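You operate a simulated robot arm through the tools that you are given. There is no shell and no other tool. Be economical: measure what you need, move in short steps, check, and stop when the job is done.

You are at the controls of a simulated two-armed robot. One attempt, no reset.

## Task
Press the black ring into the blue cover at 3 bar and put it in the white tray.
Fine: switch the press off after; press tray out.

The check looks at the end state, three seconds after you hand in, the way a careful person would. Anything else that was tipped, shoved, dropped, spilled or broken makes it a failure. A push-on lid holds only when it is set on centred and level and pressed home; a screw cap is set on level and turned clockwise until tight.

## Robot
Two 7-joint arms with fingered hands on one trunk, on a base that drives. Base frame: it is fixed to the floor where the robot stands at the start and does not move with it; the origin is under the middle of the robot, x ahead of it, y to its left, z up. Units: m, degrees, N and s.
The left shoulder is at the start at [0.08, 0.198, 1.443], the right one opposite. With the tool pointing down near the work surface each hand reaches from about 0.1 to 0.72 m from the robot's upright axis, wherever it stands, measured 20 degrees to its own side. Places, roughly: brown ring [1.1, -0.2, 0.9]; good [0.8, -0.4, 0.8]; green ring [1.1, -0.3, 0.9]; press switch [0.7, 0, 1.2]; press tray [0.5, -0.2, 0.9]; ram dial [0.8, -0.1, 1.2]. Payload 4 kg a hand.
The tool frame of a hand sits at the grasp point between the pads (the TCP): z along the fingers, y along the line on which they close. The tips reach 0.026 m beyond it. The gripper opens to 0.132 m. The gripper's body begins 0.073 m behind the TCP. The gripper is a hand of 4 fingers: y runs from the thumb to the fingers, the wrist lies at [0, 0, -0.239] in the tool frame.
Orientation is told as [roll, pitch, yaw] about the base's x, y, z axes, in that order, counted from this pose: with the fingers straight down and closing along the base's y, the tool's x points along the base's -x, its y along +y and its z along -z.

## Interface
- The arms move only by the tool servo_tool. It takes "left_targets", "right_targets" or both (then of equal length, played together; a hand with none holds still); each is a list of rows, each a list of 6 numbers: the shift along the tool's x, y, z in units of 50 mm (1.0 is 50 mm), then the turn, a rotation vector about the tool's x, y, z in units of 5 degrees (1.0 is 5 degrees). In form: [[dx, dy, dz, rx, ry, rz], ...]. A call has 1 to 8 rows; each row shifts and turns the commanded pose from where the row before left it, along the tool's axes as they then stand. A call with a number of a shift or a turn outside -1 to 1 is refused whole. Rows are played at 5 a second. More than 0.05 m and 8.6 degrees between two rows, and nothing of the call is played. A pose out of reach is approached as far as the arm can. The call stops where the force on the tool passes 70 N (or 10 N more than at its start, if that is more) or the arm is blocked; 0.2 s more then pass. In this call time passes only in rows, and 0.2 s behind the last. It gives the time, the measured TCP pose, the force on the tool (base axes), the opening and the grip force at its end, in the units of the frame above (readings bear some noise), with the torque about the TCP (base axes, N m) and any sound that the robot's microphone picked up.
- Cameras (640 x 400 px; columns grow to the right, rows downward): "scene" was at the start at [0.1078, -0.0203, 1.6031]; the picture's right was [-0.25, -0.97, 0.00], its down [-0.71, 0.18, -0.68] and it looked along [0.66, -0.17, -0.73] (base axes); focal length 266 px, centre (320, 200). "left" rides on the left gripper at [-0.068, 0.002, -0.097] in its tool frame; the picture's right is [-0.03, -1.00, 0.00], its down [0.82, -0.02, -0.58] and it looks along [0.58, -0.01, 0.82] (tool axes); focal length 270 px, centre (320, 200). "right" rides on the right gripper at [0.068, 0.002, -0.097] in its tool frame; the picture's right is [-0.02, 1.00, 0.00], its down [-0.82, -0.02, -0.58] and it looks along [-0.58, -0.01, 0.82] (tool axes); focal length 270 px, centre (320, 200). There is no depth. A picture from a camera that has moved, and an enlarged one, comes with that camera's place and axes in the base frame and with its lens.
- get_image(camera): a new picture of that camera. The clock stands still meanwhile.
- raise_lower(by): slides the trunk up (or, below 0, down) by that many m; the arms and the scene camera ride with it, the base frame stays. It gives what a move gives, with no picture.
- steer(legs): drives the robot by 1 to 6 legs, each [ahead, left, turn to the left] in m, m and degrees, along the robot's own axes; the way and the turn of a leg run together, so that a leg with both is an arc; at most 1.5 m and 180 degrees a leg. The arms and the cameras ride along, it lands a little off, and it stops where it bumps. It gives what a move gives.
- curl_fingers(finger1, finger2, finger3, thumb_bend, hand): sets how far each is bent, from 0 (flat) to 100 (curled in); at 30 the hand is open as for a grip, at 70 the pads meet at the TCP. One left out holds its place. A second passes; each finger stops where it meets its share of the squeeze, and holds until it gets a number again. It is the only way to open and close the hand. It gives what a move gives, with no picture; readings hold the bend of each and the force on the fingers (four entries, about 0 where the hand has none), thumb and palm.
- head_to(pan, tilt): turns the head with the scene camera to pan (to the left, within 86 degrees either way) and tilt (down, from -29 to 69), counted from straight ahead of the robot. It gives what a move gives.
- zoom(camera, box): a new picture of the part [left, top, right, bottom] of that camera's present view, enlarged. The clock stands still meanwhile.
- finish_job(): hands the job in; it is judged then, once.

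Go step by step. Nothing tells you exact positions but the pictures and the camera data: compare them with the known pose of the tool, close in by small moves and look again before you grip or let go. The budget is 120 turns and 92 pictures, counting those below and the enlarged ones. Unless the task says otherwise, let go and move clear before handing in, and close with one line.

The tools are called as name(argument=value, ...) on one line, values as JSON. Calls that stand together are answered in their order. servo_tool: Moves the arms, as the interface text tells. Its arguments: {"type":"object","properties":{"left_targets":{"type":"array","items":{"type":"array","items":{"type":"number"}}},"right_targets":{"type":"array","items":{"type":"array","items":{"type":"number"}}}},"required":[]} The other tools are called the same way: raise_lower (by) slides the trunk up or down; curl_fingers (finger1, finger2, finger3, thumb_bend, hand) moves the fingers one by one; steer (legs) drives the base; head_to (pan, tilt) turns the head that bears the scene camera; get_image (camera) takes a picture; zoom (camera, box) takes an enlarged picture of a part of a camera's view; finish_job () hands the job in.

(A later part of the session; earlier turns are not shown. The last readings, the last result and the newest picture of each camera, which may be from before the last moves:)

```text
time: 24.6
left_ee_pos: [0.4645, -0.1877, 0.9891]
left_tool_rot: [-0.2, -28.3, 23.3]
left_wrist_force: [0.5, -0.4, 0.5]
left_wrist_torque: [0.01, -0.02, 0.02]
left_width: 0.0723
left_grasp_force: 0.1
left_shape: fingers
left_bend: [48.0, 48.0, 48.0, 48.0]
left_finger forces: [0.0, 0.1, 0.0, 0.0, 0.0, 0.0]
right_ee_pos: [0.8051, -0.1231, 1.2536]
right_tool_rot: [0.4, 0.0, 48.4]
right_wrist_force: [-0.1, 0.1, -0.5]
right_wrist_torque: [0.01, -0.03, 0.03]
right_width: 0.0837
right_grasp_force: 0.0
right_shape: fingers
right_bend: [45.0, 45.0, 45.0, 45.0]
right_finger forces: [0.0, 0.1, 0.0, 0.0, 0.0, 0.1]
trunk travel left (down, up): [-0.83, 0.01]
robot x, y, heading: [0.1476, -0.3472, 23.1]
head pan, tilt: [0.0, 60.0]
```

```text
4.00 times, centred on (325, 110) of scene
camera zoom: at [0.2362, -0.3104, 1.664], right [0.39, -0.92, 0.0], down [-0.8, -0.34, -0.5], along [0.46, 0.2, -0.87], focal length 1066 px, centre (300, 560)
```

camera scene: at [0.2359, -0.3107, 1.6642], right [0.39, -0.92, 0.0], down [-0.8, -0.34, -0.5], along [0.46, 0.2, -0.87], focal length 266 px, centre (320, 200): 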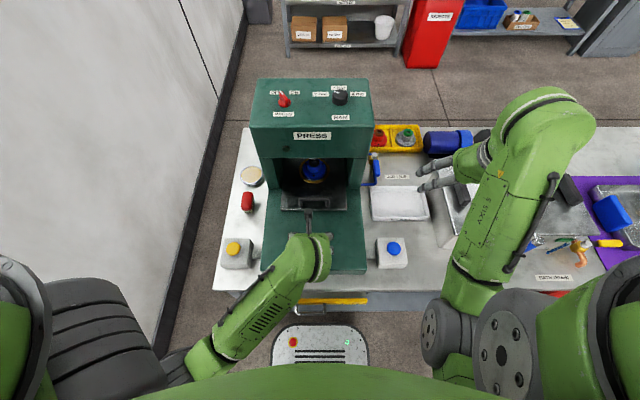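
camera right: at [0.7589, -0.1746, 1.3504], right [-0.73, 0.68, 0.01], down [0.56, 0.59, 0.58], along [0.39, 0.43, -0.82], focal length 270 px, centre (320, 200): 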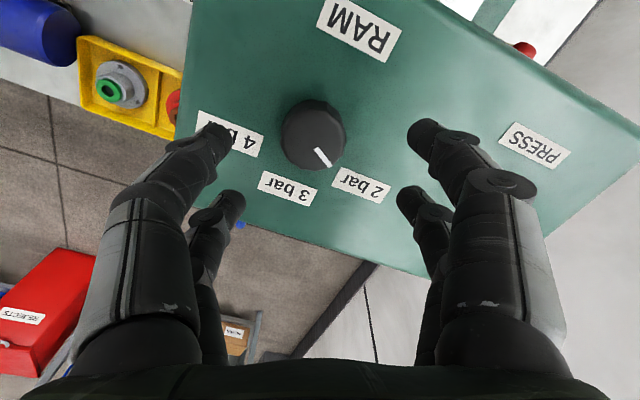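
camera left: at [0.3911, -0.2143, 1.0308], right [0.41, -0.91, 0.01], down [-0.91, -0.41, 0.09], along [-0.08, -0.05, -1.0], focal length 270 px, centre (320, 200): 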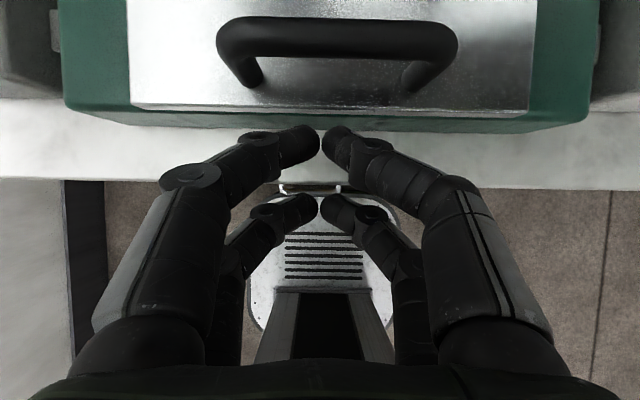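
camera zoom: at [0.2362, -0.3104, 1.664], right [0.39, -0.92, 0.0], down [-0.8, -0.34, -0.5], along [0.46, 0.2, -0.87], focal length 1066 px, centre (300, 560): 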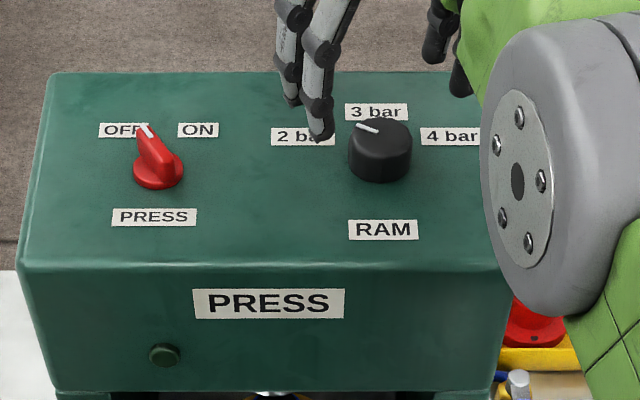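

The hand is over the dial and the label geometry suggests about 60° per step. I'll shift slightly, descend and grip.

servo_tool(right_targets=[[0, -0.1, 0.4, 0, 0, 0], [0, 0, 0.4, 0, 0, 0], [0, 0, 0.28, 0, 0, 0]])

curl_fingers(hand="right", finger1=70, finger2=70, finger3=70, thumb_bend=70)

get_image(camera="right")

```text
time: 25.4
left_ee_pos: [0.4632, -0.1882, 0.9903]
left_tool_rot: [-0.2, -28.2, 23.3]
left_wrist_force: [0.3, 0.8, 0.5]
left_wrist_torque: [-0.04, 0.03, -0.04]
left_width: 0.0722
left_grasp_force: 0.1
left_shape: fingers
left_bend: [48.0, 48.0, 48.0, 48.0]
left_finger forces: [0.0, 0.1, 0.0, 0.0, 0.1, 0.0]
right_ee_pos: [0.8097, -0.1248, 1.202]
right_tool_rot: [0.2, -0.3, 48.4]
right_wrist_force: [2.7, 0.2, 5.7]
right_wrist_torque: [-0.14, -0.26, 0.09]
right_width: 0.0845
right_grasp_force: 2.3
right_shape: fingers
right_bend: [45.0, 45.0, 44.0, 45.0]
right_finger forces: [0.0, 0.1, 2.2, 0.0, 2.6, 0.0]
trunk travel left (down, up): [-0.83, 0.01]
robot x, y, heading: [0.1452, -0.3487, 22.9]
head pan, tilt: [0.0, 60.0]
```

```text
time: 26.4
left_ee_pos: [0.4633, -0.1878, 0.9891]
left_tool_rot: [-0.1, -28.3, 23.4]
left_wrist_force: [-0.2, 0.3, -0.1]
left_wrist_torque: [0.0, 0.01, -0.03]
left_width: 0.072
left_grasp_force: 0.1
left_shape: fingers
left_bend: [48.0, 48.0, 48.0, 48.0]
left_finger forces: [0.1, 0.0, 0.0, 0.1, 0.1, 0.0]
right_ee_pos: [0.8091, -0.1261, 1.2008]
right_tool_rot: [0.3, -0.1, 48.5]
right_wrist_force: [-2.3, -0.3, 3.7]
right_wrist_torque: [-0.03, 0.16, -0.01]
right_width: 0.0224
right_grasp_force: 13.2
right_shape: fingers
right_bend: [63.0, 64.0, 64.0, 66.0]
right_finger forces: [9.1, 5.8, 3.9, 0.0, 6.8, 0.0]
trunk travel left (down, up): [-0.83, 0.01]
robot x, y, heading: [0.1464, -0.3456, 23.0]
head pan, tilt: [0.0, 60.0]
```

```text
60 pictures are left
camera right: at [0.7628, -0.1776, 1.2981], right [-0.73, 0.68, 0.01], down [0.56, 0.59, 0.58], along [0.39, 0.43, -0.82], focal length 270 px, centre (320, 200)
```

right: 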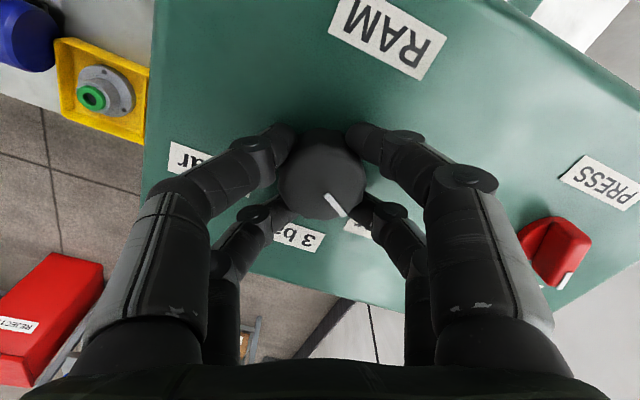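

Gripped. I'll turn it clockwise 40° and check.

servo_tool(right_targets=[[0, 0, 0, 0, 0, 1], [0, 0, 0, 0, 0, 1], [0, 0, 0, 0, 0, 1], [0, 0, 0, 0, 0, 1], [0, 0, 0, 0, 0, 1], [0, 0, 0, 0, 0, 1], [0, 0, 0, 0, 0, 1], [0, 0, 0, 0, 0, 1]])

zoom(camera="right", box=[200, 80, 440, 280])

```text
time: 28.1
left_ee_pos: [0.4634, -0.1874, 0.99]
left_tool_rot: [-0.2, -28.4, 23.3]
left_wrist_force: [0.0, 0.1, -0.3]
left_wrist_torque: [0.01, 0.02, 0.0]
left_width: 0.0722
left_grasp_force: 0.2
left_shape: fingers
left_bend: [48.0, 48.0, 48.0, 48.0]
left_finger forces: [0.0, 0.0, 0.0, 0.1, 0.1, 0.1]
right_ee_pos: [0.8084, -0.1263, 1.1995]
right_tool_rot: [0.4, 0.0, 8.6]
right_wrist_force: [3.0, -0.7, 11.3]
right_wrist_torque: [0.07, -0.17, 0.1]
right_width: 0.0217
right_grasp_force: 18.1
right_shape: fingers
right_bend: [64.0, 64.0, 65.0, 66.0]
right_finger forces: [7.9, 10.2, 11.8, 0.1, 6.2, 0.0]
trunk travel left (down, up): [-0.83, 0.01]
robot x, y, heading: [0.1457, -0.3457, 22.8]
head pan, tilt: [0.0, 60.0]
```

```text
2.00 times, centred on (320, 180) of right
camera zoom: at [0.7404, -0.1361, 1.298], right [-0.12, 0.99, 0.01], down [0.81, 0.1, 0.58], along [0.57, 0.08, -0.82], focal length 541 px, centre (320, 240)
```

zoom: 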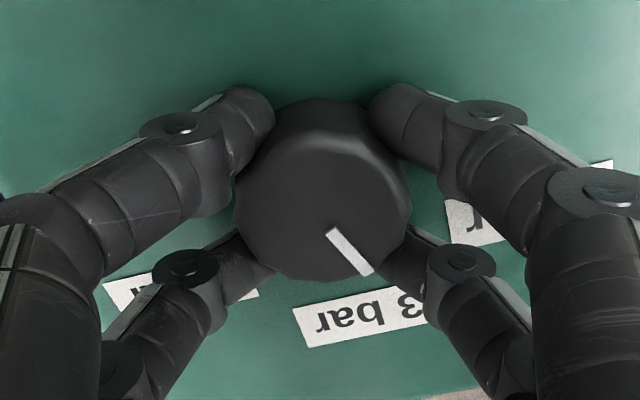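

servo_tool(right_targets=[[0, 0, 0, 0, 0, 1], [0, 0, 0, 0, 0, 1], [0, 0, 0, 0, 0, 1]])

zoom(camera="right", box=[200, 80, 440, 280])

zoom(camera="scene", box=[305, 70, 385, 120])

```text
time: 28.9
left_ee_pos: [0.463, -0.1873, 0.9895]
left_tool_rot: [-0.1, -28.3, 23.3]
left_wrist_force: [-0.8, 0.4, 0.1]
left_wrist_torque: [0.03, 0.01, 0.01]
left_width: 0.0722
left_grasp_force: 0.1
left_shape: fingers
left_bend: [48.0, 48.0, 48.0, 48.0]
left_finger forces: [0.0, 0.1, 0.1, 0.0, 0.1, 0.0]
right_ee_pos: [0.8076, -0.1265, 1.1999]
right_tool_rot: [0.4, 0.3, -6.7]
right_wrist_force: [5.3, -1.0, 15.5]
right_wrist_torque: [0.1, -0.29, 0.16]
right_width: 0.0214
right_grasp_force: 21.3
right_shape: fingers
right_bend: [64.0, 65.0, 65.0, 67.0]
right_finger forces: [9.4, 12.9, 14.2, 0.1, 5.8, 0.1]
trunk travel left (down, up): [-0.83, 0.01]
robot x, y, heading: [0.147, -0.352, 23.0]
head pan, tilt: [0.0, 60.0]
```

```text
2.00 times, centred on (320, 180) of right
camera zoom: at [0.7402, -0.1183, 1.298], right [0.14, 0.99, 0.01], down [0.81, -0.12, 0.57], along [0.57, -0.07, -0.82], focal length 541 px, centre (320, 240)
```

zoom: 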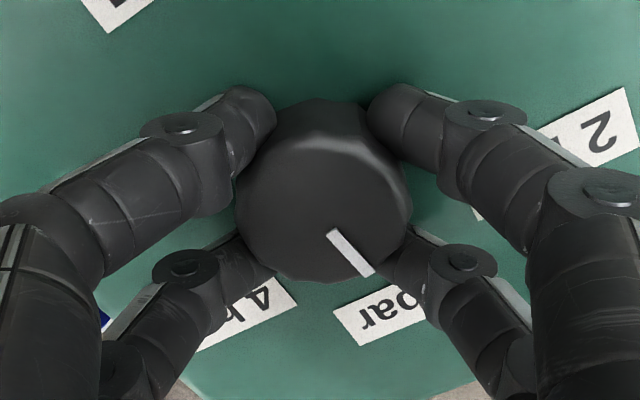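

```text
8.00 times, centred on (345, 95) of scene
camera zoom: at [0.2347, -0.3118, 1.6642], right [0.39, -0.92, 0.0], down [-0.8, -0.34, -0.5], along [0.46, 0.2, -0.87], focal length 2132 px, centre (120, 1040)
```

zoom: 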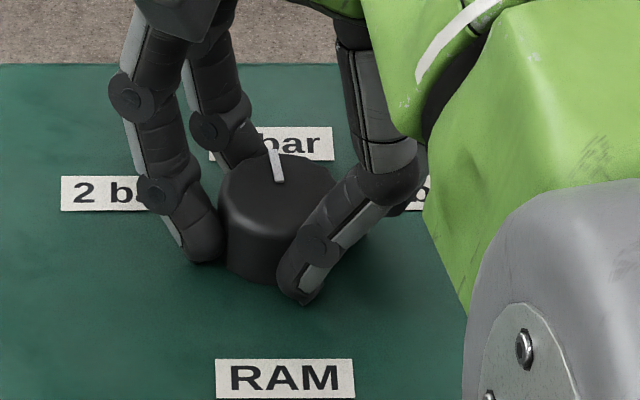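

servo_tool(right_targets=[[0, 0, 0, 0, 0, 0.6], [0, 0, 0, 0, 0, 0.6]])

curl_fingers(hand="right", finger1=45, finger2=45, finger3=45, thumb_bend=45)

zoom(camera="scene", box=[305, 70, 385, 120])

```text
time: 29.6
left_ee_pos: [0.4633, -0.1895, 0.9892]
left_tool_rot: [-0.1, -28.2, 23.3]
left_wrist_force: [0.6, 1.2, -0.6]
left_wrist_torque: [0.0, 0.0, 0.0]
left_width: 0.0722
left_grasp_force: 0.1
left_shape: fingers
left_bend: [48.0, 48.0, 48.0, 48.0]
left_finger forces: [0.0, 0.0, 0.0, 0.0, 0.1, 0.0]
right_ee_pos: [0.8071, -0.1268, 1.1998]
right_tool_rot: [0.3, 0.3, -12.7]
right_wrist_force: [5.3, -1.2, 15.9]
right_wrist_torque: [0.07, -0.31, 0.12]
right_width: 0.0213
right_grasp_force: 21.7
right_shape: fingers
right_bend: [65.0, 65.0, 65.0, 67.0]
right_finger forces: [9.4, 13.2, 14.8, 0.0, 6.1, 0.0]
trunk travel left (down, up): [-0.83, 0.01]
robot x, y, heading: [0.1448, -0.3485, 22.9]
head pan, tilt: [0.0, 60.0]
```

```text
time: 30.6
left_ee_pos: [0.4621, -0.1878, 0.9895]
left_tool_rot: [-0.3, -28.3, 23.4]
left_wrist_force: [-0.1, -0.1, 0.2]
left_wrist_torque: [0.06, 0.0, -0.03]
left_width: 0.0722
left_grasp_force: 0.1
left_shape: fingers
left_bend: [48.0, 48.0, 48.0, 48.0]
left_finger forces: [0.0, 0.0, 0.0, 0.0, 0.1, 0.0]
right_ee_pos: [0.8047, -0.1249, 1.2019]
right_tool_rot: [0.3, 0.1, -12.4]
right_wrist_force: [3.5, 5.1, 28.1]
right_wrist_torque: [-1.07, -0.07, 0.14]
right_width: 0.0817
right_grasp_force: 14.6
right_shape: fingers
right_bend: [45.0, 45.0, 57.0, 45.0]
right_finger forces: [0.0, 0.0, 20.5, 0.1, 8.5, 0.0]
trunk travel left (down, up): [-0.83, 0.01]
robot x, y, heading: [0.1502, -0.3483, 22.9]
head pan, tilt: [0.0, 60.0]
```

```text
8.00 times, centred on (345, 95) of scene
camera zoom: at [0.2309, -0.31, 1.6644], right [0.39, -0.92, 0.0], down [-0.8, -0.34, -0.5], along [0.46, 0.2, -0.86], focal length 2132 px, centre (120, 1040)
```

zoom: 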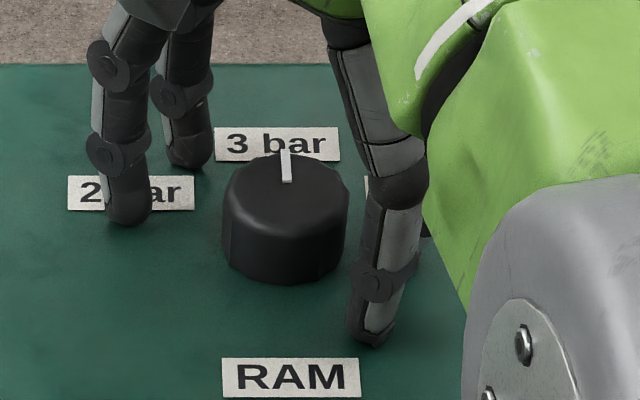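

The dial is on 3 bar. Lifting the right hand straight up, then I'll reuse it for the red switch.

servo_tool(right_targets=[[0, 0, -0.3, 0, 0, 0], [0, 0, -0.5, 0, 0, 0], [0, 0, -0.3, 0, 0, 0]])

get_image(camera="right")

zoom(camera="scene", box=[255, 70, 375, 145])

```text
time: 31.4
left_ee_pos: [0.4636, -0.1879, 0.9899]
left_tool_rot: [-0.1, -28.4, 23.4]
left_wrist_force: [-1.1, 0.6, 1.6]
left_wrist_torque: [-0.04, 0.0, 0.03]
left_width: 0.0718
left_grasp_force: 0.0
left_shape: fingers
left_bend: [48.0, 48.0, 48.0, 48.0]
left_finger forces: [0.0, 0.1, 0.1, 0.1, 0.0, 0.0]
right_ee_pos: [0.8067, -0.127, 1.2545]
right_tool_rot: [0.0, 0.4, -12.4]
right_wrist_force: [0.0, 0.1, 0.0]
right_wrist_torque: [0.01, -0.01, 0.01]
right_width: 0.0823
right_grasp_force: 0.1
right_shape: fingers
right_bend: [45.0, 45.0, 45.0, 45.0]
right_finger forces: [0.0, 0.0, 0.0, 0.1, 0.0, 0.1]
trunk travel left (down, up): [-0.83, 0.01]
robot x, y, heading: [0.1428, -0.3471, 22.8]
head pan, tilt: [0.0, 60.0]
```

```text
55 pictures are left
camera right: at [0.7418, -0.1111, 1.3516], right [0.24, 0.97, 0.0], down [0.8, -0.2, 0.57], along [0.55, -0.14, -0.82], focal length 270 px, centre (320, 200)
```

right: 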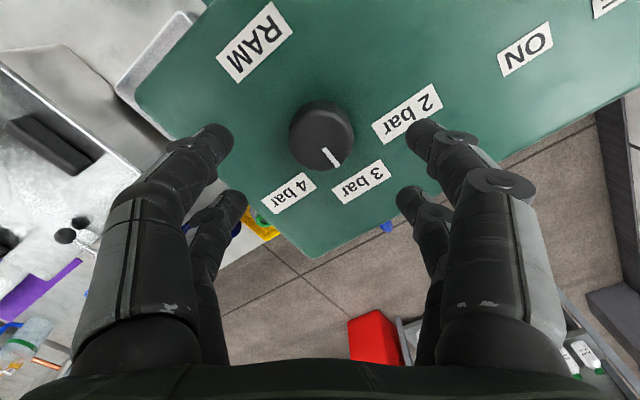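

```text
5.33 times, centred on (315, 108) of scene
camera zoom: at [0.2336, -0.3106, 1.664], right [0.39, -0.92, 0.0], down [-0.8, -0.34, -0.5], along [0.46, 0.2, -0.87], focal length 1422 px, centre (347, 693)
```

zoom: 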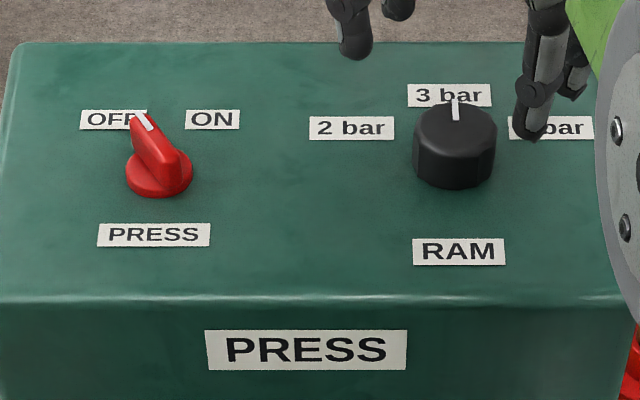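

Dial set to 3 bar. I'll move the right hand over the red switch at about [0.744, 0.011] and align its closing direction across the bar.

servo_tool(right_targets=[[0, 0, -0.3, 0, 0, 0], [0.455, 0.607, 0, 0, 0, 0], [0.455, 0.607, 0, 0, 0, 0], [0.455, 0.607, 0, 0, 0, 0], [0.455, 0.607, 0, 0, 0, 0], [0, 0, 0, 0, 0, -1], [0, 0, 0, 0, 0, -1], [0, 0, 0, 0, 0, -1]])

servo_tool(right_targets=[[0, 0, 0, 0, 0, -1], [0, 0, 0, 0, 0, -1], [0, 0, 0, 0, 0, -1], [0, 0, 0, 0, 0, -1], [0, 0, 0, 0, 0, -1], [0, 0, 0, 0, 0, -1], [0, 0, 0, 0, 0, -1], [0, 0, 0, 0, 0, -1]])

get_image(camera="right")

```text
time: 33.1
left_ee_pos: [0.4639, -0.187, 0.9894]
left_tool_rot: [-0.2, -28.3, 23.4]
left_wrist_force: [0.2, 0.3, 0.4]
left_wrist_torque: [0.01, -0.01, 0.02]
left_width: 0.072
left_grasp_force: 0.1
left_shape: fingers
left_bend: [48.0, 48.0, 48.0, 48.0]
left_finger forces: [0.1, 0.1, 0.0, 0.0, 0.0, 0.0]
right_ee_pos: [0.7138, -0.0095, 1.2636]
right_tool_rot: [0.5, 0.3, 2.5]
right_wrist_force: [1.1, -0.3, -0.1]
right_wrist_torque: [-0.02, -0.02, 0.04]
right_width: 0.0822
right_grasp_force: 0.1
right_shape: fingers
right_bend: [45.0, 45.0, 45.0, 45.0]
right_finger forces: [0.0, 0.0, 0.0, 0.0, 0.0, 0.1]
right hand out of reach, approached as far as the arm can: row 3, 4, 5
trunk travel left (down, up): [-0.83, 0.01]
robot x, y, heading: [0.1476, -0.3473, 22.9]
head pan, tilt: [0.0, 60.0]
```

```text
time: 35.0
left_ee_pos: [0.4648, -0.1874, 0.9884]
left_tool_rot: [-0.2, -28.3, 23.3]
left_wrist_force: [-0.3, -0.9, 0.3]
left_wrist_torque: [0.0, 0.01, 0.01]
left_width: 0.072
left_grasp_force: 0.1
left_shape: fingers
left_bend: [48.0, 48.0, 48.0, 48.0]
left_finger forces: [0.0, 0.1, 0.0, 0.0, 0.0, 0.1]
right_ee_pos: [0.7139, -0.0103, 1.2643]
right_tool_rot: [0.5, -0.1, 42.7]
right_wrist_force: [0.3, 0.0, -0.1]
right_wrist_torque: [0.02, -0.02, 0.02]
right_width: 0.0824
right_grasp_force: 0.2
right_shape: fingers
right_bend: [45.0, 45.0, 45.0, 45.0]
right_finger forces: [0.0, 0.0, 0.1, 0.0, 0.0, 0.1]
trunk travel left (down, up): [-0.83, 0.01]
robot x, y, heading: [0.1445, -0.3529, 23.0]
head pan, tilt: [0.0, 60.0]
```

```text
53 pictures are left
camera right: at [0.6629, -0.0567, 1.3616], right [-0.66, 0.75, 0.01], down [0.62, 0.53, 0.58], along [0.43, 0.38, -0.82], focal length 270 px, centre (320, 200)
```

right: 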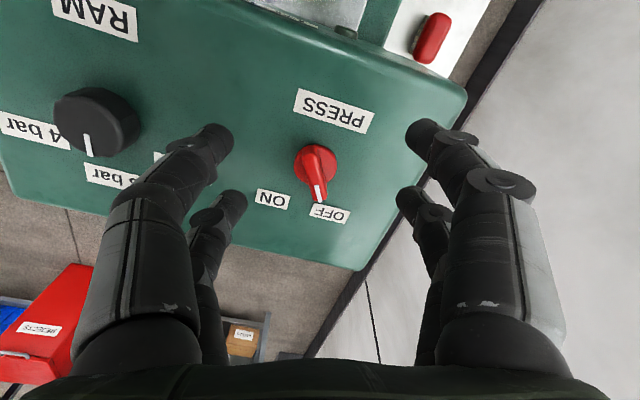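

servo_tool(right_targets=[[-0.5, 0, 0, 0, 0, 0], [0, 0, 0.3, 0, 0, 0]])

zoom(camera="right", box=[200, 80, 440, 280])

```text
time: 35.5
left_ee_pos: [0.4641, -0.1865, 0.9891]
left_tool_rot: [-0.2, -28.2, 23.3]
left_wrist_force: [-0.1, -0.1, 0.5]
left_wrist_torque: [0.04, 0.01, -0.02]
left_width: 0.0719
left_grasp_force: 0.0
left_shape: fingers
left_bend: [48.0, 48.0, 48.0, 48.0]
left_finger forces: [0.0, 0.0, 0.1, 0.1, 0.1, 0.0]
right_ee_pos: [0.7157, -0.011, 1.2481]
right_tool_rot: [0.5, -0.1, 42.6]
right_wrist_force: [0.2, 0.0, 0.1]
right_wrist_torque: [-0.02, 0.02, -0.01]
right_width: 0.0828
right_grasp_force: 0.1
right_shape: fingers
right_bend: [45.0, 45.0, 45.0, 45.0]
right_finger forces: [0.0, 0.0, 0.0, 0.0, 0.0, 0.1]
right hand out of reach, approached as far as the arm can: row 1
trunk travel left (down, up): [-0.83, 0.01]
robot x, y, heading: [0.1453, -0.3489, 22.9]
head pan, tilt: [0.0, 60.0]
```

```text
2.00 times, centred on (320, 180) of right
camera zoom: at [0.6644, -0.0565, 1.3469], right [-0.66, 0.75, 0.01], down [0.62, 0.53, 0.58], along [0.43, 0.38, -0.82], focal length 541 px, centre (320, 240)
```

zoom: 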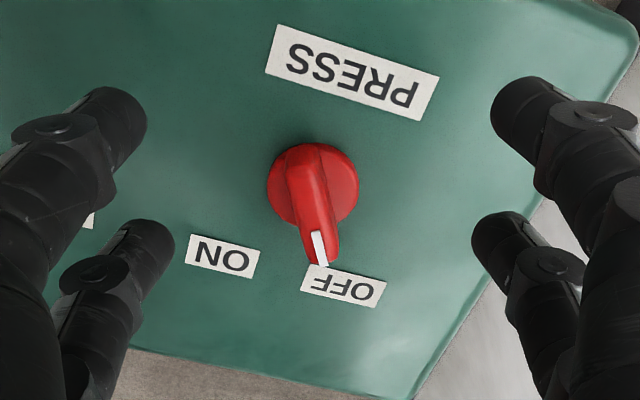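

The switch is about 3 cm beyond the right hand's reach from here, so I'll drive ahead 3 cm.

steer(legs=[[0.03, 0.006, 0]])

zoom(camera="right", box=[200, 80, 440, 280])

```text
time: 36.4
left_ee_pos: [0.4728, -0.1819, 0.9903]
left_tool_rot: [-0.1, -28.6, 23.2]
left_wrist_force: [-0.4, -0.6, -0.6]
left_wrist_torque: [0.0, -0.01, 0.02]
left_width: 0.0722
left_grasp_force: 0.1
left_shape: fingers
left_bend: [48.0, 48.0, 48.0, 48.0]
left_finger forces: [0.0, 0.0, 0.0, 0.0, 0.1, 0.0]
right_ee_pos: [0.7224, -0.0067, 1.2526]
right_tool_rot: [0.5, -0.2, 42.4]
right_wrist_force: [-0.2, -0.1, 0.6]
right_wrist_torque: [0.03, -0.05, -0.01]
right_width: 0.0823
right_grasp_force: 0.1
right_shape: fingers
right_bend: [45.0, 45.0, 45.0, 45.0]
right_finger forces: [0.0, 0.0, 0.1, 0.1, 0.0, 0.1]
trunk travel left (down, up): [-0.83, 0.01]
robot x, y, heading: [0.1555, -0.3405, 22.9]
head pan, tilt: [0.0, 60.0]
stopped in leg 1: the robot was blocked; the commanded pose is now the measured one
```

```text
2.00 times, centred on (320, 180) of right
camera zoom: at [0.6709, -0.0528, 1.3496], right [-0.66, 0.76, 0.01], down [0.62, 0.53, 0.58], along [0.43, 0.39, -0.81], focal length 541 px, centre (320, 240)
```

zoom: 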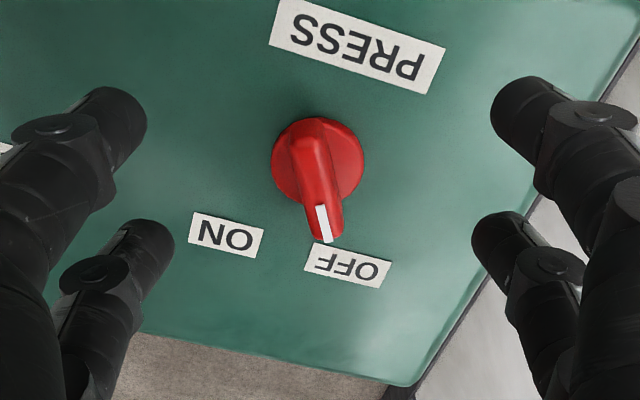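

servo_tool(right_targets=[[0.085, -0.68, 0, 0, 0, 0], [0.085, -0.68, 0, 0, 0, 0], [0.085, -0.68, 0, 0, 0, 0], [0, 0, 0, 0, 0, -1]])

steer(legs=[[0, 0.1, 0]])

zoom(camera="right", box=[160, 80, 480, 280])

```text
time: 37.4
left_ee_pos: [0.4764, -0.179, 0.9894]
left_tool_rot: [-0.2, -28.3, 23.3]
left_wrist_force: [0.0, 0.5, 0.5]
left_wrist_torque: [0.0, -0.01, -0.01]
left_width: 0.0722
left_grasp_force: 0.1
left_shape: fingers
left_bend: [48.0, 48.0, 48.0, 48.0]
left_finger forces: [0.0, 0.1, 0.1, 0.0, 0.0, 0.1]
right_ee_pos: [0.7853, -0.0885, 1.2474]
right_tool_rot: [0.3, 0.0, 47.4]
right_wrist_force: [-0.4, 0.2, 0.1]
right_wrist_torque: [-0.02, -0.01, -0.06]
right_width: 0.0826
right_grasp_force: 0.1
right_shape: fingers
right_bend: [45.0, 45.0, 45.0, 45.0]
right_finger forces: [0.1, 0.0, 0.1, 0.0, 0.1, 0.0]
trunk travel left (down, up): [-0.83, 0.01]
robot x, y, heading: [0.1549, -0.3431, 22.8]
head pan, tilt: [0.0, 60.0]
```

```text
time: 38.5
left_ee_pos: [0.4384, -0.0977, 0.9902]
left_tool_rot: [0.2, -28.4, 23.2]
left_wrist_force: [-0.6, 0.3, 0.3]
left_wrist_torque: [0.03, 0.02, 0.03]
left_width: 0.0721
left_grasp_force: 0.1
left_shape: fingers
left_bend: [48.0, 48.0, 48.0, 48.0]
left_finger forces: [0.0, 0.0, 0.1, 0.0, 0.0, 0.1]
right_ee_pos: [0.7512, -0.0083, 1.248]
right_tool_rot: [0.9, -0.4, 47.5]
right_wrist_force: [0.5, -0.7, -0.2]
right_wrist_torque: [0.05, 0.04, -0.01]
right_width: 0.0825
right_grasp_force: 0.0
right_shape: fingers
right_bend: [45.0, 45.0, 45.0, 45.0]
right_finger forces: [0.0, 0.0, 0.1, 0.1, 0.0, 0.0]
trunk travel left (down, up): [-0.83, 0.01]
robot x, y, heading: [0.116, -0.2485, 23.0]
head pan, tilt: [0.0, 60.0]
```

```text
2.00 times, centred on (320, 180) of right
camera zoom: at [0.7039, -0.0594, 1.3459], right [-0.72, 0.69, 0.02], down [0.57, 0.58, 0.58], along [0.4, 0.43, -0.81], focal length 541 px, centre (320, 240)
```

zoom: 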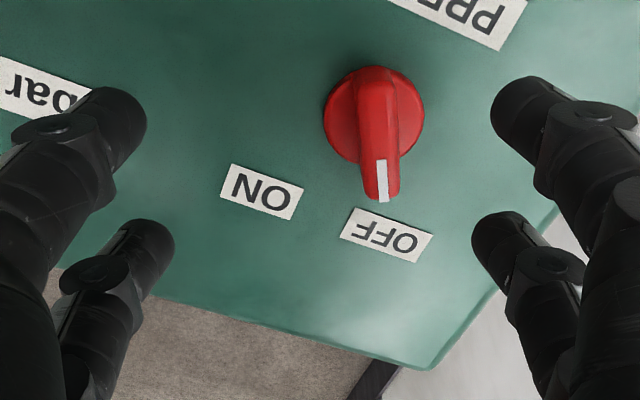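

servo_tool(right_targets=[[-0.08, 0.33, 0, 0, 0, 0], [0, 0, 0.4, 0, 0, 0], [0, 0, 0.4, 0, 0, 0]])

zoom(camera="right", box=[160, 80, 480, 280])

```text
time: 39.4
left_ee_pos: [0.4376, -0.0921, 0.9887]
left_tool_rot: [-0.3, -28.2, 23.3]
left_wrist_force: [-0.7, -0.2, 0.4]
left_wrist_torque: [0.0, 0.0, 0.01]
left_width: 0.0722
left_grasp_force: 0.1
left_shape: fingers
left_bend: [48.0, 48.0, 48.0, 48.0]
left_finger forces: [0.0, 0.0, 0.0, 0.0, 0.0, 0.0]
right_ee_pos: [0.7387, 0.0126, 1.2083]
right_tool_rot: [0.4, -0.1, 47.4]
right_wrist_force: [-0.3, -0.1, -0.1]
right_wrist_torque: [0.02, 0.04, 0.03]
right_width: 0.0823
right_grasp_force: 0.1
right_shape: fingers
right_bend: [45.0, 45.0, 45.0, 45.0]
right_finger forces: [0.0, 0.0, 0.1, 0.0, 0.1, 0.1]
trunk travel left (down, up): [-0.83, 0.01]
robot x, y, heading: [0.1192, -0.2535, 23.2]
head pan, tilt: [0.0, 60.0]
```

```text
2.00 times, centred on (320, 180) of right
camera zoom: at [0.6917, -0.0371, 1.3062], right [-0.72, 0.7, 0.01], down [0.57, 0.58, 0.58], along [0.4, 0.42, -0.82], focal length 541 px, centre (320, 240)
```

zoom: 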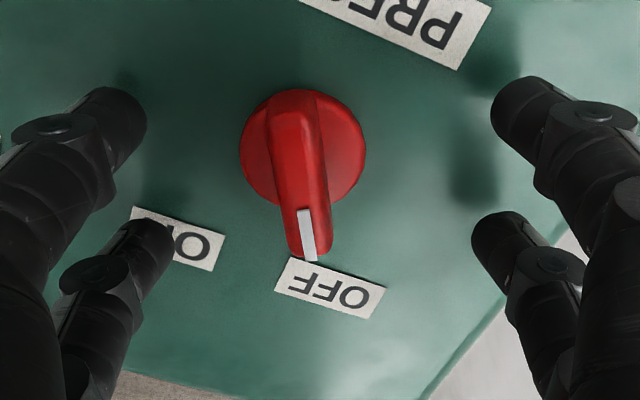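

servo_tool(right_targets=[[0, -0.08, 0.16, 0, 0, 0]])

curl_fingers(hand="right", finger1=70, finger2=70, finger3=70, thumb_bend=70)

zoom(camera="right", box=[160, 80, 480, 280])

```text
time: 39.8
left_ee_pos: [0.4357, -0.091, 0.9897]
left_tool_rot: [-0.2, -28.3, 23.2]
left_wrist_force: [0.3, 0.6, 0.0]
left_wrist_torque: [0.02, 0.0, 0.01]
left_width: 0.072
left_grasp_force: 0.1
left_shape: fingers
left_bend: [48.0, 48.0, 48.0, 48.0]
left_finger forces: [0.0, 0.0, 0.0, 0.0, 0.0, 0.1]
right_ee_pos: [0.7409, 0.0114, 1.2013]
right_tool_rot: [0.6, -0.3, 47.6]
right_wrist_force: [-0.7, 1.3, 2.9]
right_wrist_torque: [-0.05, -0.17, 0.06]
right_width: 0.0825
right_grasp_force: 1.7
right_shape: fingers
right_bend: [45.0, 45.0, 46.0, 45.0]
right_finger forces: [0.1, 0.0, 3.1, 0.0, 0.8, 0.0]
trunk travel left (down, up): [-0.83, 0.01]
robot x, y, heading: [0.1184, -0.2494, 23.1]
head pan, tilt: [0.0, 60.0]
```

```text
time: 40.8
left_ee_pos: [0.4371, -0.0908, 0.9902]
left_tool_rot: [-0.2, -28.3, 23.4]
left_wrist_force: [-0.1, -1.0, 0.3]
left_wrist_torque: [-0.02, 0.0, -0.01]
left_width: 0.0724
left_grasp_force: 0.0
left_shape: fingers
left_bend: [48.0, 48.0, 48.0, 48.0]
left_finger forces: [0.1, 0.0, 0.1, 0.1, 0.0, 0.0]
right_ee_pos: [0.741, 0.009, 1.2008]
right_tool_rot: [0.5, -0.1, 47.4]
right_wrist_force: [-1.1, -5.6, -3.1]
right_wrist_torque: [-0.13, 0.04, -0.01]
right_width: 0.0104
right_grasp_force: 5.2
right_shape: fingers
right_bend: [67.0, 67.0, 67.0, 68.0]
right_finger forces: [2.6, 1.6, 2.3, 0.0, 4.0, 0.0]
trunk travel left (down, up): [-0.83, 0.01]
robot x, y, heading: [0.1145, -0.2528, 22.8]
head pan, tilt: [0.0, 60.0]
```

```text
2.00 times, centred on (320, 180) of right
camera zoom: at [0.6938, -0.0405, 1.2982], right [-0.72, 0.69, 0.01], down [0.57, 0.58, 0.58], along [0.4, 0.42, -0.82], focal length 541 px, centre (320, 240)
```

zoom: 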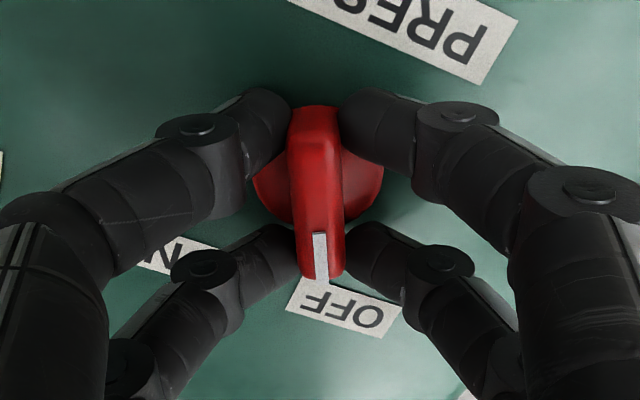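

Gripped the bar. Turning clockwise toward ON.

servo_tool(right_targets=[[0, 0, 0, 0, 0, 1], [0, 0, 0, 0, 0, 1], [0, 0, 0, 0, 0, 1], [0, 0, 0, 0, 0, 1], [0, 0, 0, 0, 0, 1], [0, 0, 0, 0, 0, 1], [0, 0, 0, 0, 0, 1], [0, 0, 0, 0, 0, 1]])

zoom(camera="right", box=[160, 80, 480, 280])

```text
time: 42.5
left_ee_pos: [0.4367, -0.0912, 0.9894]
left_tool_rot: [-0.1, -28.2, 23.3]
left_wrist_force: [0.1, -0.5, -0.7]
left_wrist_torque: [0.0, 0.01, -0.03]
left_width: 0.0722
left_grasp_force: 0.1
left_shape: fingers
left_bend: [48.0, 48.0, 48.0, 48.0]
left_finger forces: [0.1, 0.1, 0.0, 0.1, 0.0, 0.0]
right_ee_pos: [0.7415, 0.0097, 1.2]
right_tool_rot: [0.5, 0.3, 7.4]
right_wrist_force: [0.8, -7.5, -1.2]
right_wrist_torque: [-0.18, -0.05, 0.04]
right_width: 0.0098
right_grasp_force: 5.4
right_shape: fingers
right_bend: [68.0, 68.0, 67.0, 68.0]
right_finger forces: [0.9, 1.0, 3.7, 0.0, 5.3, 0.1]
trunk travel left (down, up): [-0.83, 0.01]
robot x, y, heading: [0.1165, -0.2509, 23.2]
head pan, tilt: [0.0, 60.0]
```

```text
2.00 times, centred on (320, 180) of right
camera zoom: at [0.6736, 0.0019, 1.2988], right [-0.1, 0.99, 0.01], down [0.81, 0.08, 0.57], along [0.57, 0.07, -0.82], focal length 541 px, centre (320, 240)
```

zoom: 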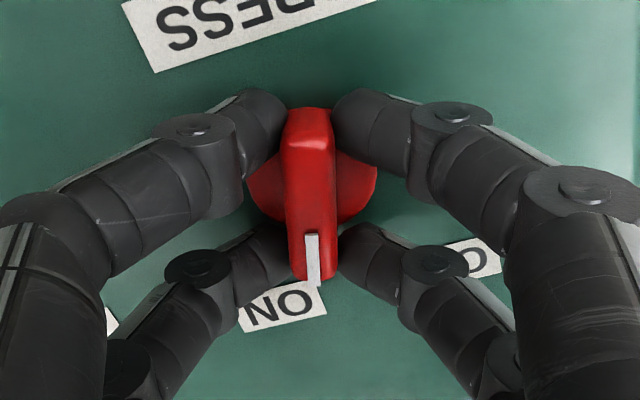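

servo_tool(right_targets=[[0, 0, 0, 0, 0, 0.6], [0, 0, 0, 0, 0, 0.6]])

zoom(camera="right", box=[160, 80, 480, 280])

get_image(camera="scene")

```text
time: 43.1
left_ee_pos: [0.437, -0.0911, 0.9898]
left_tool_rot: [-0.1, -28.3, 23.3]
left_wrist_force: [0.6, -0.6, 0.0]
left_wrist_torque: [-0.03, 0.02, 0.02]
left_width: 0.0722
left_grasp_force: 0.1
left_shape: fingers
left_bend: [48.0, 48.0, 48.0, 48.0]
left_finger forces: [0.0, 0.0, 0.0, 0.0, 0.0, 0.0]
right_ee_pos: [0.7409, 0.0105, 1.201]
right_tool_rot: [0.4, 0.2, 1.4]
right_wrist_force: [2.3, -6.4, 1.2]
right_wrist_torque: [-0.14, -0.09, -0.01]
right_width: 0.0096
right_grasp_force: 5.9
right_shape: fingers
right_bend: [68.0, 68.0, 67.0, 68.0]
right_finger forces: [1.2, 1.0, 4.1, 0.0, 5.0, 0.0]
trunk travel left (down, up): [-0.83, 0.01]
robot x, y, heading: [0.1192, -0.2494, 22.8]
head pan, tilt: [0.0, 60.0]
```

```text
2.00 times, centred on (320, 180) of right
camera zoom: at [0.6731, 0.0088, 1.2985], right [0.0, 1.0, 0.01], down [0.82, -0.01, 0.57], along [0.57, 0.01, -0.82], focal length 541 px, centre (320, 240)
```

zoom: 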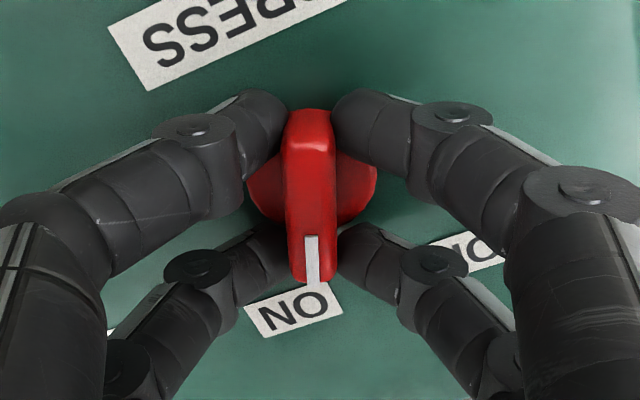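

```text
45 pictures are left
camera scene: at [0.2079, -0.2162, 1.6641], right [0.39, -0.92, 0.0], down [-0.8, -0.34, -0.5], along [0.46, 0.2, -0.87], focal length 266 px, centre (320, 200)
```

scene: 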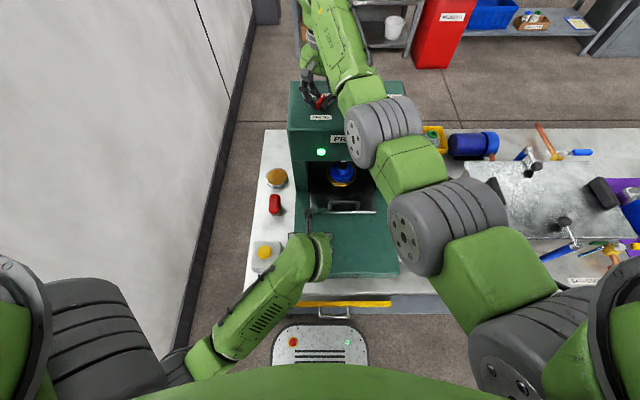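

The lamp is green, so the press is on. Releasing and lifting the right hand, then clearing to the right.

curl_fingers(hand="right", finger1=48, finger2=48, finger3=48, thumb_bend=48)

servo_tool(right_targets=[[0, 0, -0.3, 0, 0, 0], [0, 0, -0.5, 0, 0, 0], [0, 0, -0.3, 0, 0, 0], [0, 0, 0, 0, 0, -1], [0, 0, 0, 0, 0, -1], [0, 0, 0, 0, 0, -1], [0, 0, 0, 0, 0, -1], [0, 0, 0, 0, 0, -0.3]])

servo_tool(right_targets=[[0, -0.9, 0, 0, 0, 0], [0, -0.9, 0, 0, 0, 0], [0, -0.9, 0, 0, 0, 0], [0, -0.9, 0, 0, 0, 0], [0.3, -0.9, 0, 0, 0, 0], [0.3, -0.9, 0, 0, 0, 0], [0.6, -0.6, 0, 0, 0, 0], [0.6, -0.6, 0, 0, 0, 0]])

```text
time: 44.1
left_ee_pos: [0.4343, -0.0898, 0.99]
left_tool_rot: [-0.3, -28.4, 23.3]
left_wrist_force: [-0.4, 0.0, -0.7]
left_wrist_torque: [0.04, 0.0, -0.03]
left_width: 0.0722
left_grasp_force: 0.2
left_shape: fingers
left_bend: [48.0, 48.0, 48.0, 48.0]
left_finger forces: [0.0, 0.0, 0.1, 0.0, 0.0, 0.0]
right_ee_pos: [0.739, 0.013, 1.2032]
right_tool_rot: [0.4, 0.0, 1.5]
right_wrist_force: [3.6, 4.4, 18.1]
right_wrist_torque: [-0.62, -0.22, 0.13]
right_width: 0.071
right_grasp_force: 8.5
right_shape: fingers
right_bend: [48.0, 48.0, 54.0, 49.0]
right_finger forces: [0.0, 0.1, 11.8, 0.1, 6.4, 0.1]
trunk travel left (down, up): [-0.83, 0.01]
robot x, y, heading: [0.1169, -0.2505, 23.2]
head pan, tilt: [0.0, 60.0]
```

```text
time: 46.0
left_ee_pos: [0.4368, -0.0901, 0.9897]
left_tool_rot: [-0.2, -28.3, 23.3]
left_wrist_force: [0.1, 0.5, 0.6]
left_wrist_torque: [-0.02, -0.01, 0.01]
left_width: 0.0722
left_grasp_force: 0.0
left_shape: fingers
left_bend: [48.0, 48.0, 48.0, 48.0]
left_finger forces: [0.0, 0.0, 0.0, 0.0, 0.0, 0.0]
right_ee_pos: [0.7421, 0.0113, 1.254]
right_tool_rot: [0.5, 0.1, 23.0]
right_wrist_force: [-0.2, -0.4, 0.0]
right_wrist_torque: [-0.02, -0.02, 0.01]
right_width: 0.072
right_grasp_force: 0.1
right_shape: fingers
right_bend: [48.0, 48.0, 48.0, 48.0]
right_finger forces: [0.0, 0.1, 0.0, 0.1, 0.1, 0.1]
trunk travel left (down, up): [-0.83, 0.01]
robot x, y, heading: [0.1182, -0.2521, 22.8]
head pan, tilt: [0.0, 60.0]
```

```text
time: 47.8
left_ee_pos: [0.4349, -0.093, 0.9905]
left_tool_rot: [0.0, -28.3, 23.4]
left_wrist_force: [-0.4, -0.3, 0.3]
left_wrist_torque: [-0.01, -0.02, -0.01]
left_width: 0.0722
left_grasp_force: 0.1
left_shape: fingers
left_bend: [48.0, 48.0, 48.0, 48.0]
left_finger forces: [0.0, 0.1, 0.0, 0.0, 0.0, 0.0]
right_ee_pos: [0.7829, -0.3276, 1.2554]
right_tool_rot: [0.5, 0.0, 23.1]
right_wrist_force: [-0.1, -0.3, 0.2]
right_wrist_torque: [0.01, 0.01, -0.02]
right_width: 0.072
right_grasp_force: 0.1
right_shape: fingers
right_bend: [48.0, 48.0, 48.0, 48.0]
right_finger forces: [0.1, 0.1, 0.1, 0.1, 0.0, 0.0]
trunk travel left (down, up): [-0.83, 0.01]
robot x, y, heading: [0.1145, -0.2539, 23.0]
head pan, tilt: [0.0, 60.0]
```

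curl_fingers(hand="left", finger1=70, finger2=70, finger3=70, thumb_bend=70)

curl_fingers(hand="right", finger1=70, finger2=70, finger3=70, thumb_bend=70)

servo_tool(right_targets=[[0, -0.3, 0.9, 0, 0, 0], [0, 0, 0.95, 0, 0, 0], [0, 0, 0.95, 0, 0, 0], [0.96, 0, 0, 0, 0, 0], [0.96, 0, 0, 0, 0, 0], [0.96, 0, 0, 0, 0, 0], [0.96, 0.3, 0, 0, 0, 0], [0.9, 0.3, 0, 0, 0, 0]], left_targets=[[0, 0.5, -0.1, 0, 1, 0], [0, 0.5, -0.1, 0, 1, 0], [0, 0.5, -0.1, 0, 1, 0], [0, 0.5, 0, 0, 1, 0], [0, 0.5, 0, 0, 1, 0], [0, 0.1, 0, 0, 0.7, 0], [0, 0, 0, 0, 0, 0], [0, 0, 0, 0, 0, 0]])

get_image(camera="scene")

```text
time: 48.8
left_ee_pos: [0.4369, -0.0905, 0.9883]
left_tool_rot: [-0.2, -28.3, 23.3]
left_wrist_force: [0.1, -0.5, -0.4]
left_wrist_torque: [0.01, 0.01, -0.03]
left_width: 0.0015
left_grasp_force: 0.0
left_shape: fingers
left_bend: [70.0, 70.0, 70.0, 70.0]
left_finger forces: [0.0, 0.0, 0.0, 0.1, 0.0, 0.1]
right_ee_pos: [0.7855, -0.3251, 1.2533]
right_tool_rot: [0.5, 0.1, 22.9]
right_wrist_force: [-0.3, 0.1, -1.0]
right_wrist_torque: [-0.01, -0.01, 0.01]
right_width: 0.0723
right_grasp_force: 0.0
right_shape: fingers
right_bend: [48.0, 48.0, 48.0, 48.0]
right_finger forces: [0.0, 0.0, 0.1, 0.1, 0.0, 0.0]
trunk travel left (down, up): [-0.83, 0.01]
robot x, y, heading: [0.1183, -0.2496, 23.0]
head pan, tilt: [0.0, 60.0]
```

```text
time: 49.8
left_ee_pos: [0.4354, -0.0908, 0.989]
left_tool_rot: [-0.2, -28.2, 23.2]
left_wrist_force: [-0.1, 0.1, 1.0]
left_wrist_torque: [0.04, 0.0, 0.01]
left_width: 0.0015
left_grasp_force: 0.1
left_shape: fingers
left_bend: [70.0, 70.0, 70.0, 70.0]
left_finger forces: [0.1, 0.0, 0.1, 0.1, 0.1, 0.1]
right_ee_pos: [0.7841, -0.3259, 1.2534]
right_tool_rot: [0.4, 0.1, 22.9]
right_wrist_force: [0.2, -0.3, 0.1]
right_wrist_torque: [0.0, 0.0, 0.03]
right_width: 0.0018
right_grasp_force: 0.0
right_shape: fingers
right_bend: [70.0, 70.0, 70.0, 70.0]
right_finger forces: [0.1, 0.0, 0.0, 0.1, 0.2, 0.0]
trunk travel left (down, up): [-0.83, 0.01]
robot x, y, heading: [0.1185, -0.2497, 23.0]
head pan, tilt: [0.0, 60.0]
```

```text
refused: row 7 steps farther than a row can; nothing moved
```

```text
44 pictures are left
camera scene: at [0.2073, -0.2143, 1.664], right [0.39, -0.92, 0.0], down [-0.8, -0.34, -0.5], along [0.46, 0.2, -0.87], focal length 266 px, centre (320, 200)
```

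scene: 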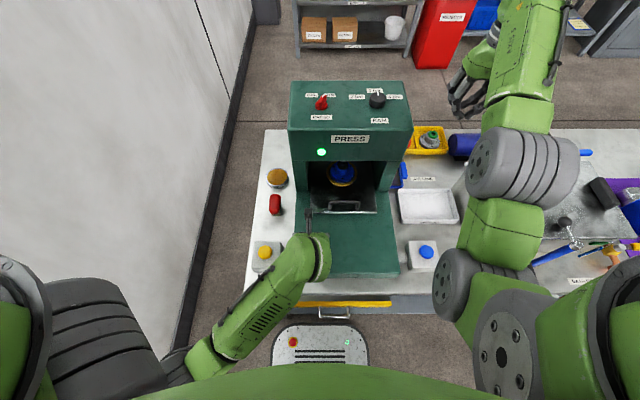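

servo_tool(right_targets=[[0, -0.3, 0.9, 0, 0, 0], [0, 0, 0.95, 0, 0, 0], [0, 0, 0.95, 0, 0, 0], [0.95, 0, 0, 0, 0, 0], [0.95, 0, 0, 0, 0, 0], [0.95, 0, 0, 0, 0, 0], [0.95, 0.25, 0, 0, 0, 0], [0.9, 0.25, 0, 0, 0, 0]], left_targets=[[0, 0.5, -0.1, 0, 1, 0], [0, 0.5, -0.1, 0, 1, 0], [0, 0.5, -0.1, 0, 1, 0], [0, 0.5, 0, 0, 1, 0], [0, 0.5, 0, 0, 1, 0], [0, 0.1, 0, 0, 0.7, 0], [0, 0, 0, 0, 0, 0], [0, 0, 0, 0, 0, 0]])

raise_lower(by=-0.04)

get_image(camera="scene")

```text
time: 51.8
left_ee_pos: [0.3786, 0.0282, 1.0028]
left_tool_rot: [-0.2, 0.3, 23.1]
left_wrist_force: [-0.7, -0.6, 0.5]
left_wrist_torque: [0.0, -0.01, 0.0]
left_width: 0.0014
left_grasp_force: 0.0
left_shape: fingers
left_bend: [70.0, 70.0, 70.0, 70.0]
left_finger forces: [0.0, 0.1, 0.0, 0.0, 0.0, 0.0]
right_ee_pos: [0.6012, -0.4079, 1.122]
right_tool_rot: [-2.0, -4.8, 23.6]
right_wrist_force: [-0.1, -0.5, -1.0]
right_wrist_torque: [-0.01, 0.01, 0.0]
right_width: 0.0013
right_grasp_force: 0.0
right_shape: fingers
right_bend: [70.0, 70.0, 70.0, 70.0]
right_finger forces: [0.0, 0.0, 0.0, 0.0, 0.0, 0.0]
right hand out of reach, approached as far as the arm can: row 7, 8
trunk travel left (down, up): [-0.83, 0.01]
robot x, y, heading: [0.1143, -0.2504, 23.0]
head pan, tilt: [0.0, 60.0]
stopped in row 8 (right hand): the arm was blocked; the commanded pose is now the measured one
```

```text
time: 52.6
left_ee_pos: [0.3769, 0.0269, 0.9645]
left_tool_rot: [-0.2, 0.1, 23.2]
left_wrist_force: [-0.4, -0.4, -0.4]
left_wrist_torque: [0.03, 0.02, -0.03]
left_width: 0.0015
left_grasp_force: 0.1
left_shape: fingers
left_bend: [70.0, 70.0, 70.0, 70.0]
left_finger forces: [0.0, 0.1, 0.0, 0.0, 0.1, 0.1]
right_ee_pos: [0.5989, -0.4084, 1.0831]
right_tool_rot: [-1.7, -4.5, 23.7]
right_wrist_force: [0.7, -0.2, -0.1]
right_wrist_torque: [-0.01, -0.02, 0.02]
right_width: 0.0014
right_grasp_force: 0.1
right_shape: fingers
right_bend: [70.0, 70.0, 70.0, 70.0]
right_finger forces: [0.0, 0.0, 0.0, 0.0, 0.0, 0.0]
trunk travel left (down, up): [-0.79, 0.05]
robot x, y, heading: [0.1161, -0.2533, 23.0]
head pan, tilt: [0.0, 60.0]
```

```text
43 pictures are left
camera scene: at [0.2085, -0.2139, 1.6275], right [0.39, -0.92, 0.0], down [-0.8, -0.34, -0.5], along [0.46, 0.2, -0.87], focal length 266 px, centre (320, 200)
```

scene: 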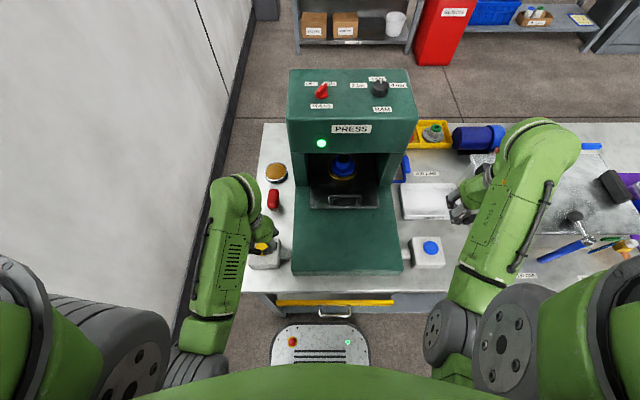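

servo_tool(right_targets=[[0, 0, 0.7, -0.35, 0.9, 0], [0, 0, 0.7, 0, 0, 0], [0.4, 0.32, 0, 0, 0, 0], [0.4, 0.32, 0, 0, 0, 0]])

get_image(camera="right")

get_image(camera="left")

```text
time: 53.6
left_ee_pos: [0.3756, 0.0274, 0.9611]
left_tool_rot: [-0.3, 0.0, 23.2]
left_wrist_force: [-0.1, 0.5, 0.4]
left_wrist_torque: [0.0, 0.01, 0.01]
left_width: 0.0014
left_grasp_force: 0.0
left_shape: fingers
left_bend: [70.0, 70.0, 70.0, 70.0]
left_finger forces: [0.0, 0.0, 0.0, 0.0, 0.0, 0.0]
right_ee_pos: [0.5583, -0.3963, 1.0161]
right_tool_rot: [-0.5, -1.2, 23.4]
right_wrist_force: [0.4, 0.3, -0.1]
right_wrist_torque: [-0.02, -0.02, 0.01]
right_width: 0.0014
right_grasp_force: 0.1
right_shape: fingers
right_bend: [70.0, 70.0, 70.0, 70.0]
right_finger forces: [0.1, 0.0, 0.0, 0.0, 0.0, 0.1]
trunk travel left (down, up): [-0.79, 0.05]
robot x, y, heading: [0.1154, -0.2505, 22.9]
head pan, tilt: [0.0, 60.0]
```

```text
42 pictures are left
camera right: at [0.4922, -0.4225, 1.1125], right [-0.37, 0.93, -0.01], down [0.74, 0.3, 0.59], along [0.55, 0.22, -0.8], focal length 270 px, centre (320, 200)
```

right: 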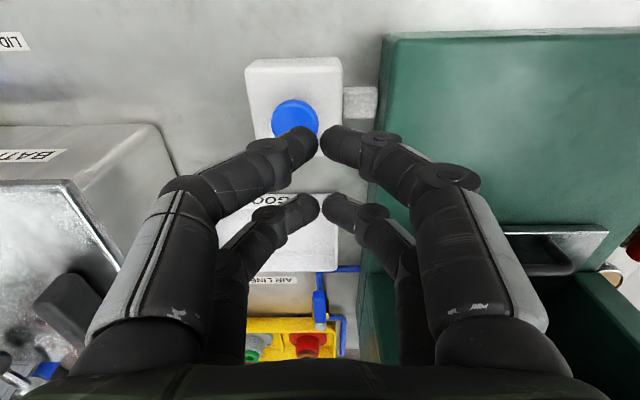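

```text
41 pictures are left
camera left: at [0.4379, 0.0559, 1.058], right [0.42, -0.91, 0.0], down [-0.74, -0.34, 0.58], along [-0.53, -0.25, -0.81], focal length 270 px, centre (320, 200)
```

left: 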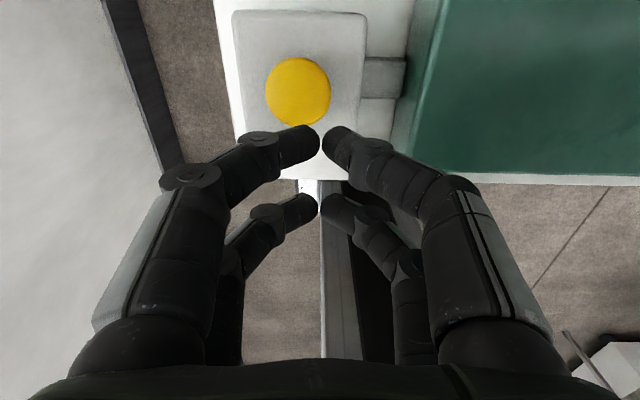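

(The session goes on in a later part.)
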